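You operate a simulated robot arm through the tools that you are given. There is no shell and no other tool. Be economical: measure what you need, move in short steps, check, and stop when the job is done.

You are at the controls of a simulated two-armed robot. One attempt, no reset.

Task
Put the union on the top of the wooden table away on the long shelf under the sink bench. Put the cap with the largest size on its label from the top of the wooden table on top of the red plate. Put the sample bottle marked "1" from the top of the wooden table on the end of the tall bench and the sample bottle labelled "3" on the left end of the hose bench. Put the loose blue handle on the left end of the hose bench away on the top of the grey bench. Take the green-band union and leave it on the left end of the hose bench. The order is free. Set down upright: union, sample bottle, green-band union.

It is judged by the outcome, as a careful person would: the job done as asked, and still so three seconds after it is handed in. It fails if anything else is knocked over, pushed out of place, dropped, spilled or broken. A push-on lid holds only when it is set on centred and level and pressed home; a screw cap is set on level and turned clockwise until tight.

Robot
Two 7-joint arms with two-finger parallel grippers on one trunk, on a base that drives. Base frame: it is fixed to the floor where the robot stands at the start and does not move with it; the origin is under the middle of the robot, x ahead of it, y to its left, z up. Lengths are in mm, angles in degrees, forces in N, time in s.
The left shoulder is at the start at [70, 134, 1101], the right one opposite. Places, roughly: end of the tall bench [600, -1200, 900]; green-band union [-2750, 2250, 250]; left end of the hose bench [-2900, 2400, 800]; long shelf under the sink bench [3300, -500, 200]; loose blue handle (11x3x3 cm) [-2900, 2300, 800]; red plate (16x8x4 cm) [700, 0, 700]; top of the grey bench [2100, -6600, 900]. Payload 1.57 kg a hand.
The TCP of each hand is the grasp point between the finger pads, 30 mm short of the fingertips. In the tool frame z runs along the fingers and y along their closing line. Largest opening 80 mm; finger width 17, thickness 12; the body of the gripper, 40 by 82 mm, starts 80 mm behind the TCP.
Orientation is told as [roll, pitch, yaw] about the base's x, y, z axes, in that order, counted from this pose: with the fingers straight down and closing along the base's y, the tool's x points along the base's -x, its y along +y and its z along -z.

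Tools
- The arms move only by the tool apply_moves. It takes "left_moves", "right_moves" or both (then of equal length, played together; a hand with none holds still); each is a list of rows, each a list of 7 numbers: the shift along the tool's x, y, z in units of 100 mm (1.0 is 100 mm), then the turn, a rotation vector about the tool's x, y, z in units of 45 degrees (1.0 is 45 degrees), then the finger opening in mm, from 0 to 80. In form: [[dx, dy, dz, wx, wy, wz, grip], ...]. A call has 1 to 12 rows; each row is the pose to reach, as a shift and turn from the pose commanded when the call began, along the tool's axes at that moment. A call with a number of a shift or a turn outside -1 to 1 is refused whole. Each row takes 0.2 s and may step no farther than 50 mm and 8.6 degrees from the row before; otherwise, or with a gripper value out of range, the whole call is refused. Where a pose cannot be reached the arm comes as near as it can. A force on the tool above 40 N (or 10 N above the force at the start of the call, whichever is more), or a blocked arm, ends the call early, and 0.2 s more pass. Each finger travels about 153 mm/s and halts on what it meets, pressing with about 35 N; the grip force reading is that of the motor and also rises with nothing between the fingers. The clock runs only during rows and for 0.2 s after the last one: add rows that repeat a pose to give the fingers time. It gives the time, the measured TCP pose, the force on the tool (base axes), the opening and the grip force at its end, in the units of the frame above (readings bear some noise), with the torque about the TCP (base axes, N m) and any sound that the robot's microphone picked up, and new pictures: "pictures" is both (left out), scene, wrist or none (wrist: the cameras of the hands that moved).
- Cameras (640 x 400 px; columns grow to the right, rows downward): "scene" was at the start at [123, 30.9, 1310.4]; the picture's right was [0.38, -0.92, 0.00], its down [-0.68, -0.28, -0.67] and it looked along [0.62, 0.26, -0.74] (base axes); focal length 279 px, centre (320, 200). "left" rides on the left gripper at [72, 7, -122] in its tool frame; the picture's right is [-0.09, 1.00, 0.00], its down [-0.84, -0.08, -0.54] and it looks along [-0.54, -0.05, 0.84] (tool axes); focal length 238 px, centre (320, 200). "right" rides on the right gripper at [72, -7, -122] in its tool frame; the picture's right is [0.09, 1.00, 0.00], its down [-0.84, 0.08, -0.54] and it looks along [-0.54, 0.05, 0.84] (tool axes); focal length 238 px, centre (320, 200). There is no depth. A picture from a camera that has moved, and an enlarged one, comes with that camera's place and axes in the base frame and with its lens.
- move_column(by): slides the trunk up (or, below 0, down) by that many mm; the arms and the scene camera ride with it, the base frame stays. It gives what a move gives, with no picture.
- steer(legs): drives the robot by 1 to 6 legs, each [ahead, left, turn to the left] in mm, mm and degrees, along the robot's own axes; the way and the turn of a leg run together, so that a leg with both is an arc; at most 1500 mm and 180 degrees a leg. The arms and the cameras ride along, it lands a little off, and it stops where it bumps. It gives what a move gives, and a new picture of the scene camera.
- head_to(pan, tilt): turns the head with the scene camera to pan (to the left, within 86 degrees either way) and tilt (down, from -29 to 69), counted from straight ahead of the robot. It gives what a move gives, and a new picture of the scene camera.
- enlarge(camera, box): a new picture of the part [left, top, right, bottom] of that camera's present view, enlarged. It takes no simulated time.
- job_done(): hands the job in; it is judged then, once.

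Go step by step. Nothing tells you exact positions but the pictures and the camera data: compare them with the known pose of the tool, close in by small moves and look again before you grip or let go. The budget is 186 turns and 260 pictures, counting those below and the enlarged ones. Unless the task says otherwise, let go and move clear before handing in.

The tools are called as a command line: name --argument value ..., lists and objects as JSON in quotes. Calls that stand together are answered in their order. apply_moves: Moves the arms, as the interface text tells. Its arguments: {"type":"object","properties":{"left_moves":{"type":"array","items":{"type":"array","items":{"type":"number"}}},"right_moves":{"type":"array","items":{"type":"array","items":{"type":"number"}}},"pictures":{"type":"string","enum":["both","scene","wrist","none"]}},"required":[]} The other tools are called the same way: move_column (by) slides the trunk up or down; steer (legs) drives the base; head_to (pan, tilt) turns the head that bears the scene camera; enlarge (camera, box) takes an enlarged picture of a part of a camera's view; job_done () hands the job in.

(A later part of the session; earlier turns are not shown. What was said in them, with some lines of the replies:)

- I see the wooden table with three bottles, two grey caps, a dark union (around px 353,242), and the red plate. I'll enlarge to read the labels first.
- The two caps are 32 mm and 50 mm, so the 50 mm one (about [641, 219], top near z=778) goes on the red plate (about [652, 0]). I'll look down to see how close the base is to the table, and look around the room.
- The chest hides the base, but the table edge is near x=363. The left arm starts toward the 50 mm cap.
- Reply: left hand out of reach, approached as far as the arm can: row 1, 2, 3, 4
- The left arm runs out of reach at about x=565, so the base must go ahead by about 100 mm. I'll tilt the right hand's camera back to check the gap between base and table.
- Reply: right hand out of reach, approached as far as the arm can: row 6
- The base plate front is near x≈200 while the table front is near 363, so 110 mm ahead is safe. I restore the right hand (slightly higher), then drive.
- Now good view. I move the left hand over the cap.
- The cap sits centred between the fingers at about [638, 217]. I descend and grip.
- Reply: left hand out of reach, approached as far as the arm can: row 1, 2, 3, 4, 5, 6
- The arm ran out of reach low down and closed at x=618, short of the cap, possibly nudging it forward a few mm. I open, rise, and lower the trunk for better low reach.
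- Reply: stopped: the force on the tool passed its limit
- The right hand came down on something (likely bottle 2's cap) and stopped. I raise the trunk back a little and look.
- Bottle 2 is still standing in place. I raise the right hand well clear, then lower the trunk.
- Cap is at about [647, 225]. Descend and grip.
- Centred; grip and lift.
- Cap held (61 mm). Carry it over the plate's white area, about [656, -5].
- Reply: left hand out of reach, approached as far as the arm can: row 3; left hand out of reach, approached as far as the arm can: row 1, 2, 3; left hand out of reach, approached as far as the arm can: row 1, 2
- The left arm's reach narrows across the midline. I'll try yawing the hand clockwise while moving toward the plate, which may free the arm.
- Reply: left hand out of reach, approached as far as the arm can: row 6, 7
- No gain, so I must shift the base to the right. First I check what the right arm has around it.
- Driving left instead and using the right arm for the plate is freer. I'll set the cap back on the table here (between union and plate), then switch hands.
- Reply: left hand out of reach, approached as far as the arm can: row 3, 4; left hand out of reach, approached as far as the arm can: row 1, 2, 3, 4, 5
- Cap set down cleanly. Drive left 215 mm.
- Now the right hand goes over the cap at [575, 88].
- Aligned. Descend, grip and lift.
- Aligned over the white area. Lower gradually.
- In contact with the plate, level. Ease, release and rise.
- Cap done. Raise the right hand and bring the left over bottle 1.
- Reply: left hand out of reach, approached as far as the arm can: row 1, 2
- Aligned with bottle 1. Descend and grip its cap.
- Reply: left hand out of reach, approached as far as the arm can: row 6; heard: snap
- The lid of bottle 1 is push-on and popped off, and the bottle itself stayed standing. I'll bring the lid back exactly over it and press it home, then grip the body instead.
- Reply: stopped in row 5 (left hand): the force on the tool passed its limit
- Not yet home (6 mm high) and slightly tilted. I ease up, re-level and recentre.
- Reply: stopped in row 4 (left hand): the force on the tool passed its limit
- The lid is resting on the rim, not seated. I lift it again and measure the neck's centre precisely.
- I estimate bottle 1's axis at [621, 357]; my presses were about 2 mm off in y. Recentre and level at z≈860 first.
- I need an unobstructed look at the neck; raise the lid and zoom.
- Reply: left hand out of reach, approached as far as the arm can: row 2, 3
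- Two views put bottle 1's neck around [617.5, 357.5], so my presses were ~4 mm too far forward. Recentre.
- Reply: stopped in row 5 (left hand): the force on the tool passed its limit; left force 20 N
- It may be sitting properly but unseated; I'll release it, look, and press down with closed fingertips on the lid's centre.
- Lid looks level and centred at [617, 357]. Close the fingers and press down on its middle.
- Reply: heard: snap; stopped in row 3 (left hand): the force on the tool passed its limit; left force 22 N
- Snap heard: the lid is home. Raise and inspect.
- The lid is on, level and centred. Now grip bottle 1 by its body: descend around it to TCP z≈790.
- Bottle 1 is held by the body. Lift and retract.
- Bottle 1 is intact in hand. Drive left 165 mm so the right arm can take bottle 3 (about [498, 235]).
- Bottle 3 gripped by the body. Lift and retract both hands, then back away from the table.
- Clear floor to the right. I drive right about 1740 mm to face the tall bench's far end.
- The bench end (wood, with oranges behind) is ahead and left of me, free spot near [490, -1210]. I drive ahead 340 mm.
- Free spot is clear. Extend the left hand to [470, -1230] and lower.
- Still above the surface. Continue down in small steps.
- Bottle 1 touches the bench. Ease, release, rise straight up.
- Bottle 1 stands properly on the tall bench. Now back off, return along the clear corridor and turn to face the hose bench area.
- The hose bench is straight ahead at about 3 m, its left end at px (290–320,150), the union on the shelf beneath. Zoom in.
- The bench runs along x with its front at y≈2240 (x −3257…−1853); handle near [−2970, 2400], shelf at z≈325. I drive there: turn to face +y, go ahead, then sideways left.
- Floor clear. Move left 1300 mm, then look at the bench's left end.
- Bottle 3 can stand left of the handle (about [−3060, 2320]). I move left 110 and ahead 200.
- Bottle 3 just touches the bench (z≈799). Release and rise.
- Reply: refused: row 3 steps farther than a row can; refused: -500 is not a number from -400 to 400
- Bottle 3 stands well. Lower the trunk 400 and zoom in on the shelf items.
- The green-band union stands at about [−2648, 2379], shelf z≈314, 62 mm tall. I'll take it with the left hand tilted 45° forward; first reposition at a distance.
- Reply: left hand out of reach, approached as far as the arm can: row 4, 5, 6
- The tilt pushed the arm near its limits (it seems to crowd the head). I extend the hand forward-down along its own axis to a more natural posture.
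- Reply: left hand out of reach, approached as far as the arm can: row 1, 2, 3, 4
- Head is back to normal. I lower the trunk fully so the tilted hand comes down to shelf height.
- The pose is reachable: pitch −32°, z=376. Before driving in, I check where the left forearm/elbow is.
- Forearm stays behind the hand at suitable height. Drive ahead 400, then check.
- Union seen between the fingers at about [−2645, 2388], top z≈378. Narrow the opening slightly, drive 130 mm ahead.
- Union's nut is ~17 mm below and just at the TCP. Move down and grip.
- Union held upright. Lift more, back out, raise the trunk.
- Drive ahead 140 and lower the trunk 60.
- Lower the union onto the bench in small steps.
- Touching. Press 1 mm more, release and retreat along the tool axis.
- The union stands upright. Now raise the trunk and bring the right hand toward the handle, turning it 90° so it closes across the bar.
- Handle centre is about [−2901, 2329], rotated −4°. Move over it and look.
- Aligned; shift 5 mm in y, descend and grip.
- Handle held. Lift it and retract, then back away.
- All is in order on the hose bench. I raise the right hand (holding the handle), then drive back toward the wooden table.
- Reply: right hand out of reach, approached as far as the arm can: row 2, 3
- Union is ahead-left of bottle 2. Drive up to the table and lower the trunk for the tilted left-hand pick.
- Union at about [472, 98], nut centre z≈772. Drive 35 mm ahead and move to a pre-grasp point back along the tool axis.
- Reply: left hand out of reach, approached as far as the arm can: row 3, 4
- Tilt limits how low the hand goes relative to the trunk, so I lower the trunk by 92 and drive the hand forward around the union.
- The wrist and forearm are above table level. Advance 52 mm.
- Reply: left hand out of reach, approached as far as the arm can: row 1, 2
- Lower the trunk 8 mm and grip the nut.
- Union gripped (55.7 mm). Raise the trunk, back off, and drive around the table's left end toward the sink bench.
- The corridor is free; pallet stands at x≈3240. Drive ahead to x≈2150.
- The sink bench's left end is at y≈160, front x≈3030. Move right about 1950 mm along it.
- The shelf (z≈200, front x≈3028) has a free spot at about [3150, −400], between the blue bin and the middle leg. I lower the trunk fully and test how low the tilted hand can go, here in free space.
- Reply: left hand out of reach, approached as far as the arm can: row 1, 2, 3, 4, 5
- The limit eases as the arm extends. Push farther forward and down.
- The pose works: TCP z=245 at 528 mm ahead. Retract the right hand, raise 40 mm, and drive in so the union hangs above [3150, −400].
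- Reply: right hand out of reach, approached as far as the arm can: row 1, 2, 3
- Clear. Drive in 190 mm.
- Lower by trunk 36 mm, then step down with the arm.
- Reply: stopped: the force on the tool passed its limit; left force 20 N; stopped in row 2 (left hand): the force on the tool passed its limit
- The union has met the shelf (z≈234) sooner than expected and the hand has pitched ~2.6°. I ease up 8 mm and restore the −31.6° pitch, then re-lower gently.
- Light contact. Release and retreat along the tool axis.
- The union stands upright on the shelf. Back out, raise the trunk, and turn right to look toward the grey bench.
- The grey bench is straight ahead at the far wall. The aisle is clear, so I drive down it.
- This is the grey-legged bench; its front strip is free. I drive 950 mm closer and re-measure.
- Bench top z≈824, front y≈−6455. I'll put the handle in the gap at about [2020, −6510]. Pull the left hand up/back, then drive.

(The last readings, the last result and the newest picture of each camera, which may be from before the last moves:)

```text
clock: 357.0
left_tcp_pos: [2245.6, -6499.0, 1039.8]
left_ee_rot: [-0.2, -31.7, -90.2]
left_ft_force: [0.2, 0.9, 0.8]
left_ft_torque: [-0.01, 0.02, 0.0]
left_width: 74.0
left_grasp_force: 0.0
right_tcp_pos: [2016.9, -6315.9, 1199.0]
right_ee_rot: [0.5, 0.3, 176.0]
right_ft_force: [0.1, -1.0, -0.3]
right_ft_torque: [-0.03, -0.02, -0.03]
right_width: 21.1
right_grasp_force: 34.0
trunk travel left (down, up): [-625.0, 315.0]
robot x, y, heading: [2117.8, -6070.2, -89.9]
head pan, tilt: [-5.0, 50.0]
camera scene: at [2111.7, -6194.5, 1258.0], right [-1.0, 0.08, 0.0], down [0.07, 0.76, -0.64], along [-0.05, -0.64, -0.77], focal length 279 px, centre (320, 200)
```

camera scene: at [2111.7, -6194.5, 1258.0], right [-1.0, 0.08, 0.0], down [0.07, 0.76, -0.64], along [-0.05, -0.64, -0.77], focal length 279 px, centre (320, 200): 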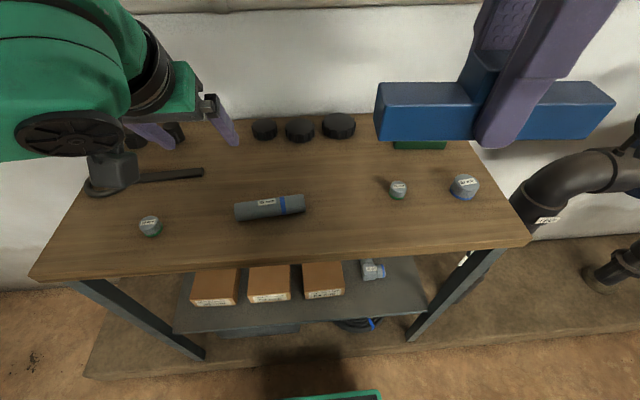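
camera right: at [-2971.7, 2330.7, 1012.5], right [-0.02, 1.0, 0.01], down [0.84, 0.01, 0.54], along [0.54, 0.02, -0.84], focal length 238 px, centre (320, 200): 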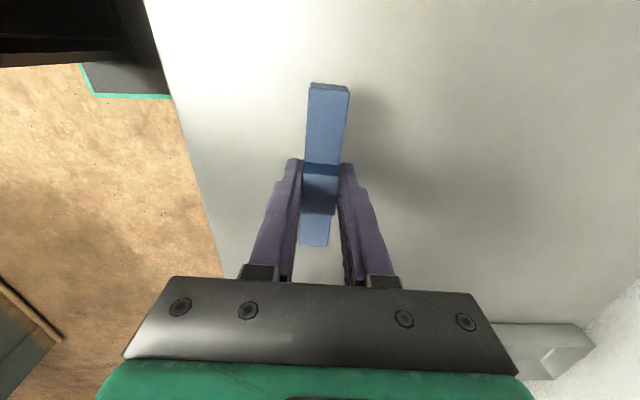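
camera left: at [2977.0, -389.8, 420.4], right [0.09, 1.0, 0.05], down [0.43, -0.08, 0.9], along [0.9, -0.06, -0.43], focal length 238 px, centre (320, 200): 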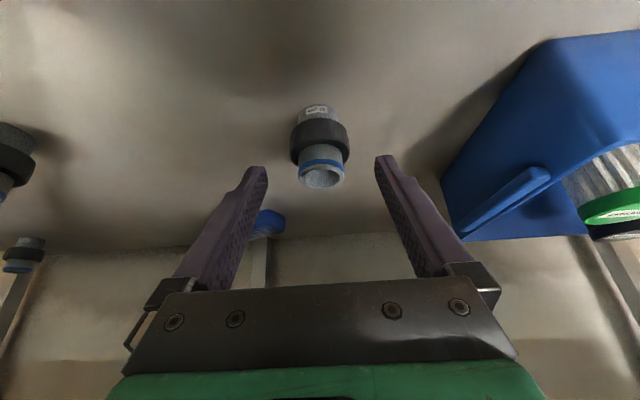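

Move the right hand over the gap and down.

apply_moves --right_moves '[[0, 0.35, 0, 0, 0, 0, 12], [0, 0.7, 0.2, 0, 0, 0, 12], [0, 1, 0.5, 0, 0, 0, 12]]' --pictures "none"

apply_moves --right_moves '[[0, 0.4, 0.2, 0, 0, 0, 12], [0, 0.8, 0.4, 0, 0, 0, 12], [0, 0.85, 0.8, 0, 0, 0, 12], [0, 0.85, 0.95, 0, 0, 0, 12]]' --pictures "none"

apply_moves --right_moves '[[0, 0, 0.45, 0, 0, 0, 12], [0, 0, 0.9, 0, 0, 0, 12], [0, 0, 1, 0, 0, 0, 12], [0, 0, 1, 0, 0, 0, 12]]' --pictures "both"

```text
clock: 357.8
left_tcp_pos: [2245.2, -6500.7, 1038.8]
left_ee_rot: [-0.1, -31.6, -90.1]
left_ft_force: [-1.0, -1.2, -0.2]
left_ft_torque: [-0.01, -0.02, 0.02]
left_width: 73.6
left_grasp_force: 0.2
right_tcp_pos: [2008.8, -6417.2, 1148.8]
right_ee_rot: [0.4, 0.2, 176.0]
right_ft_force: [-0.9, 0.0, -1.2]
right_ft_torque: [0.07, -0.02, 0.0]
right_width: 20.9
right_grasp_force: 34.2
trunk travel left (down, up): [-625.0, 315.0]
robot x, y, heading: [2118.2, -6070.2, -89.9]
head pan, tilt: [-5.0, 50.0]
```

```text
clock: 358.8
left_tcp_pos: [2246.1, -6498.9, 1040.3]
left_ee_rot: [-0.1, -31.7, -90.3]
left_ft_force: [0.0, 0.3, 0.7]
left_ft_torque: [-0.03, -0.01, -0.01]
left_width: 73.9
left_grasp_force: 0.1
right_tcp_pos: [2005.5, -6502.0, 1056.5]
right_ee_rot: [0.6, 0.1, 176.0]
right_ft_force: [-0.9, 0.3, -0.7]
right_ft_torque: [0.02, 0.0, -0.04]
right_width: 21.1
right_grasp_force: 34.0
trunk travel left (down, up): [-625.0, 315.0]
robot x, y, heading: [2118.9, -6069.0, -90.1]
head pan, tilt: [-5.0, 50.0]
```

```text
clock: 359.8
left_tcp_pos: [2244.5, -6499.0, 1040.6]
left_ee_rot: [-0.1, -31.7, -90.1]
left_ft_force: [0.1, -0.4, -0.3]
left_ft_torque: [-0.01, 0.01, -0.02]
left_width: 74.0
left_grasp_force: 0.0
right_tcp_pos: [2004.9, -6502.5, 956.0]
right_ee_rot: [0.5, 0.2, 176.0]
right_ft_force: [0.0, -0.1, 0.1]
right_ft_torque: [-0.02, 0.01, -0.01]
right_width: 20.7
right_grasp_force: 34.3
trunk travel left (down, up): [-625.0, 315.0]
robot x, y, heading: [2119.4, -6066.0, -89.9]
head pan, tilt: [-5.0, 50.0]
camera scene: at [2111.5, -6194.5, 1257.9], right [-1.0, 0.09, 0.0], down [0.07, 0.76, -0.64], along [-0.05, -0.64, -0.77], focal length 279 px, centre (320, 200)
camera right: at [2076.0, -6501.6, 1078.8], right [0.02, -1.0, 0.01], down [-0.84, -0.01, 0.54], along [-0.54, -0.02, -0.84], focal length 238 px, centre (320, 200)
```

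scene: 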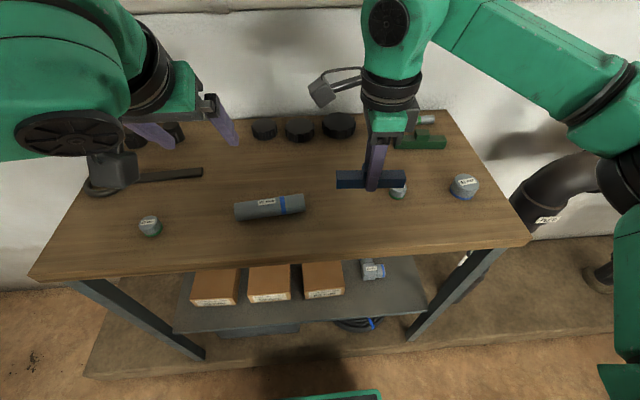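
right: 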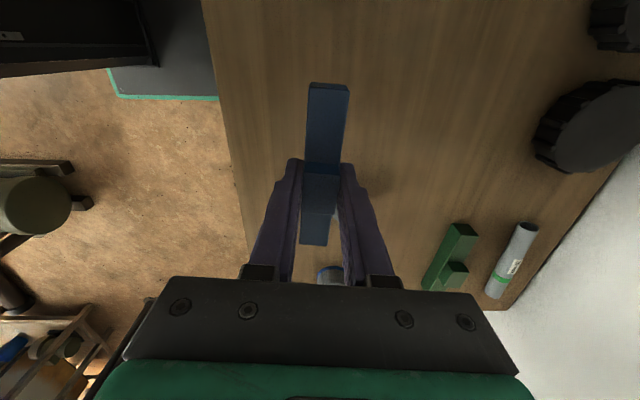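

Shift 15 mm in x away from the small cap and lower.

apply_moves --right_moves '[[0.15, 0, 0, 0, 0, 0, 12], [0.15, 0, 0.4, 0, 0, 0, 12], [0.15, 0, 0.76, 0, 0, 0, 12], [0.15, 0, 0.8, 0, 0, 0, 12], [0.15, 0, 0.84, 0, 0, 0, 12], [0.15, 0, 0.87, 0, 0, 0, 12], [0.15, 0, 0.9, 0, 0, 0, 12], [0.15, 0, 0.93, 0, 0, 0, 12]]' --pictures "scene"

```text
clock: 360.6
left_tcp_pos: [2245.6, -6497.5, 1041.5]
left_ee_rot: [-0.1, -31.9, -90.2]
left_ft_force: [0.0, -0.2, 0.2]
left_ft_torque: [0.09, 0.0, -0.04]
left_width: 73.8
left_grasp_force: 0.0
right_tcp_pos: [2020.2, -6502.6, 889.9]
right_ee_rot: [0.7, 0.5, 176.0]
right_ft_force: [-2.9, 6.0, 5.9]
right_ft_torque: [0.35, 0.15, 0.04]
right_width: 21.0
right_grasp_force: 33.8
trunk travel left (down, up): [-625.0, 315.0]
robot x, y, heading: [2119.7, -6068.9, -90.1]
head pan, tilt: [-5.0, 50.0]
stopped in row 4 (right hand): the force on the tool passed its limit (the readings are from after the stop); the commanded pose is now the measured one
camera scene: at [2111.7, -6192.7, 1258.1], right [-1.0, 0.09, 0.0], down [0.07, 0.76, -0.64], along [-0.06, -0.64, -0.77], focal length 279 px, centre (320, 200)
```

scene: 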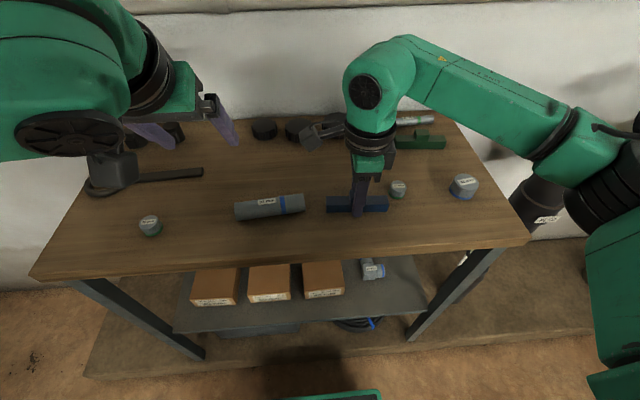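

enlarge --camera "scene" --box '[220, 130, 460, 270]'

enlarge --camera "right" --box '[200, 60, 460, 300]'

```text
2.67 times, centred on (340, 200) of scene
camera zoom: at [2111.7, -6192.7, 1258.1], right [-1.0, 0.09, 0.0], down [0.07, 0.76, -0.64], along [-0.06, -0.64, -0.77], focal length 744 px, centre (267, 200)
```

zoom: 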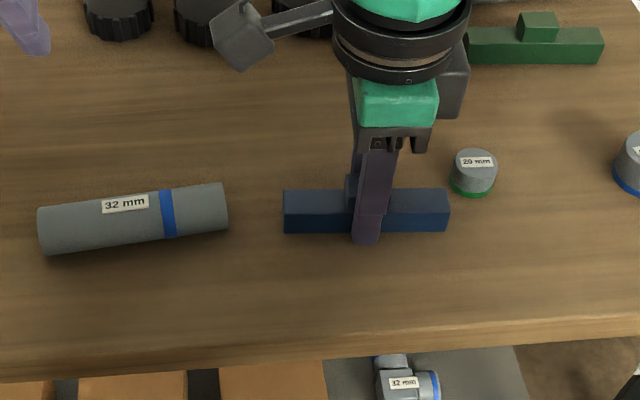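

```text
1.67 times, centred on (330, 180) of right
camera zoom: at [2090.6, -6501.3, 1012.6], right [0.02, -1.0, 0.01], down [-0.84, -0.01, 0.54], along [-0.54, -0.02, -0.84], focal length 397 px, centre (303, 233)
```

zoom: 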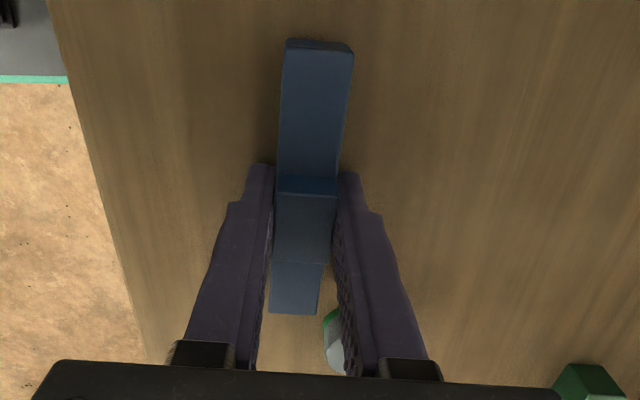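

The handle rests on the bench, clear of the pipe and cap. Ease, release, rise.

apply_moves --right_moves '[[0, 0, -0.01, 0, 0, 0, 12], [0, 0, -0.01, 0, 0, 0, 25], [0, 0, -0.01, 0, 0, 0, 40], [0, 0, -0.01, 0, 0, 0, 40], [0, 0, -0.3, 0, 0, 0, 40], [0, 0, -0.7, 0, 0, 0, 40], [0, 0, -1, 0, 0, 0, 40]]' --pictures "none"

apply_moves --right_moves '[[0, -0.1, -0.4, 0, 0, 0, 40], [0, -0.5, -0.6, 0, 0, 0, 40], [0, -0.9, -0.6, 0, 0, 0, 40]]' --pictures "scene"

enlarge --camera "scene" --box '[220, 100, 460, 260]'

```text
clock: 362.2
left_tcp_pos: [2245.4, -6499.0, 1040.6]
left_ee_rot: [-0.2, -31.7, -90.2]
left_ft_force: [-0.1, 0.1, 0.0]
left_ft_torque: [-0.01, 0.01, 0.02]
left_width: 73.7
left_grasp_force: 0.1
right_tcp_pos: [2020.1, -6503.0, 988.1]
right_ee_rot: [0.9, 0.5, 176.0]
right_ft_force: [-0.2, -0.5, 0.4]
right_ft_torque: [0.02, -0.01, 0.02]
right_width: 40.0
right_grasp_force: 0.1
trunk travel left (down, up): [-625.0, 315.0]
robot x, y, heading: [2120.6, -6068.6, -89.9]
head pan, tilt: [-5.0, 50.0]
```

```text
clock: 363.1
left_tcp_pos: [2245.1, -6498.4, 1039.9]
left_ee_rot: [-0.1, -31.7, -90.2]
left_ft_force: [0.3, 0.2, 0.0]
left_ft_torque: [0.0, 0.01, -0.01]
left_width: 73.9
left_grasp_force: 0.0
right_tcp_pos: [2025.1, -6412.5, 1048.4]
right_ee_rot: [0.8, 0.5, 175.9]
right_ft_force: [0.1, 0.9, -0.3]
right_ft_torque: [-0.01, 0.04, 0.01]
right_width: 40.0
right_grasp_force: 0.0
trunk travel left (down, up): [-625.0, 315.0]
robot x, y, heading: [2122.7, -6070.5, -89.7]
head pan, tilt: [-5.0, 50.0]
camera scene: at [2111.3, -6193.7, 1258.0], right [-1.0, 0.09, 0.0], down [0.07, 0.76, -0.64], along [-0.05, -0.64, -0.77], focal length 279 px, centre (320, 200)
```

scene: 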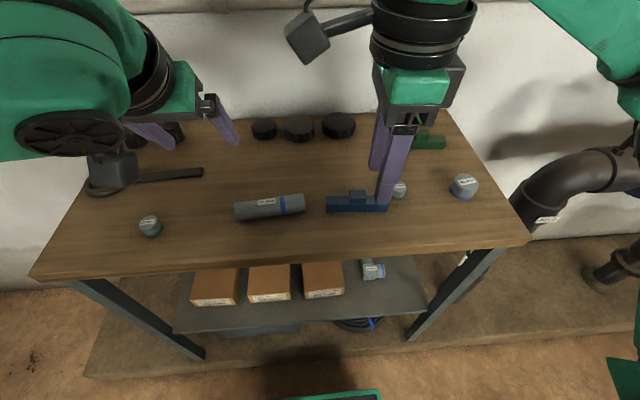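

```text
2.50 times, centred on (340, 180) of scene
camera zoom: at [2111.3, -6193.7, 1258.0], right [-1.0, 0.09, 0.0], down [0.07, 0.76, -0.64], along [-0.05, -0.64, -0.77], focal length 697 px, centre (270, 250)
```

zoom: 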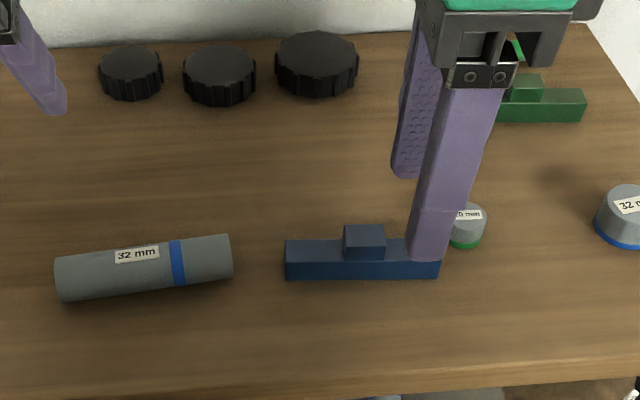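

The handle lies on the grey bench and everything is in its place. I back away clear, then hand in.

steer --legs '[[-400, 0, 0]]'

```text
clock: 365.6
left_tcp_pos: [2245.0, -6098.4, 1039.4]
left_ee_rot: [-0.3, -31.7, -90.1]
left_ft_force: [0.1, -0.1, 0.0]
left_ft_torque: [-0.03, 0.0, 0.0]
left_width: 74.3
left_grasp_force: 0.1
right_tcp_pos: [2023.7, -6013.7, 1048.2]
right_ee_rot: [0.7, 0.5, 176.1]
right_ft_force: [0.7, -1.1, 0.3]
right_ft_torque: [0.01, 0.0, 0.02]
right_width: 39.8
right_grasp_force: 0.0
trunk travel left (down, up): [-625.0, 315.0]
robot x, y, heading: [2121.3, -5665.4, -89.4]
head pan, tilt: [-5.0, 50.0]
camera scene: at [2110.7, -5793.5, 1257.9], right [-1.0, 0.08, 0.0], down [0.06, 0.76, -0.64], along [-0.05, -0.64, -0.77], focal length 279 px, centre (320, 200)
```

scene: 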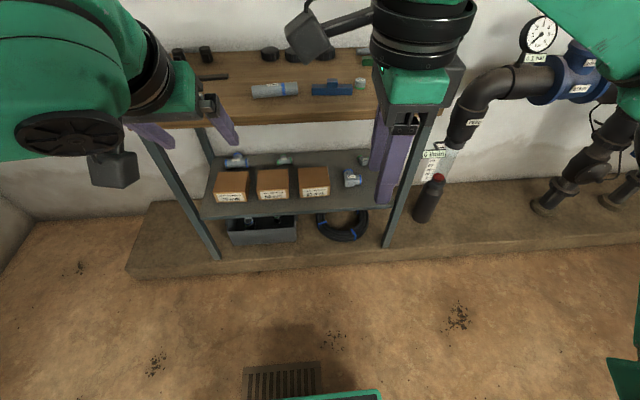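

All six placements are made and both hands are empty and clear, so I hand the job in.

job_done

```text
The job is handed in.
```

I handed the job in with all six items where you asked; the lid of bottle 1 came off once while I was lifting it, and I pressed it back on until it snapped.

- **50 mm cap:** on the red plate, the larger of the two caps on the wooden table.
- **Union from the wooden table:** upright on the long shelf under the sink bench.
- **Bottle 1:** upright on the end of the tall bench. It did not tip when the lid came off, and I saw no spill. I moved it by the body after that, and the lid was on when I left it.
- **Bottle 3:** upright on the left end of the hose bench.
- **Green-band union:** upright beside bottle 3.
- **Blue handle:** on the top of the grey bench, in a gap clear of the other parts there.

While I was lowering the trunk, the right hand came down on bottle 2 and stopped at about 12 N. The bottle stayed upright and in its place.
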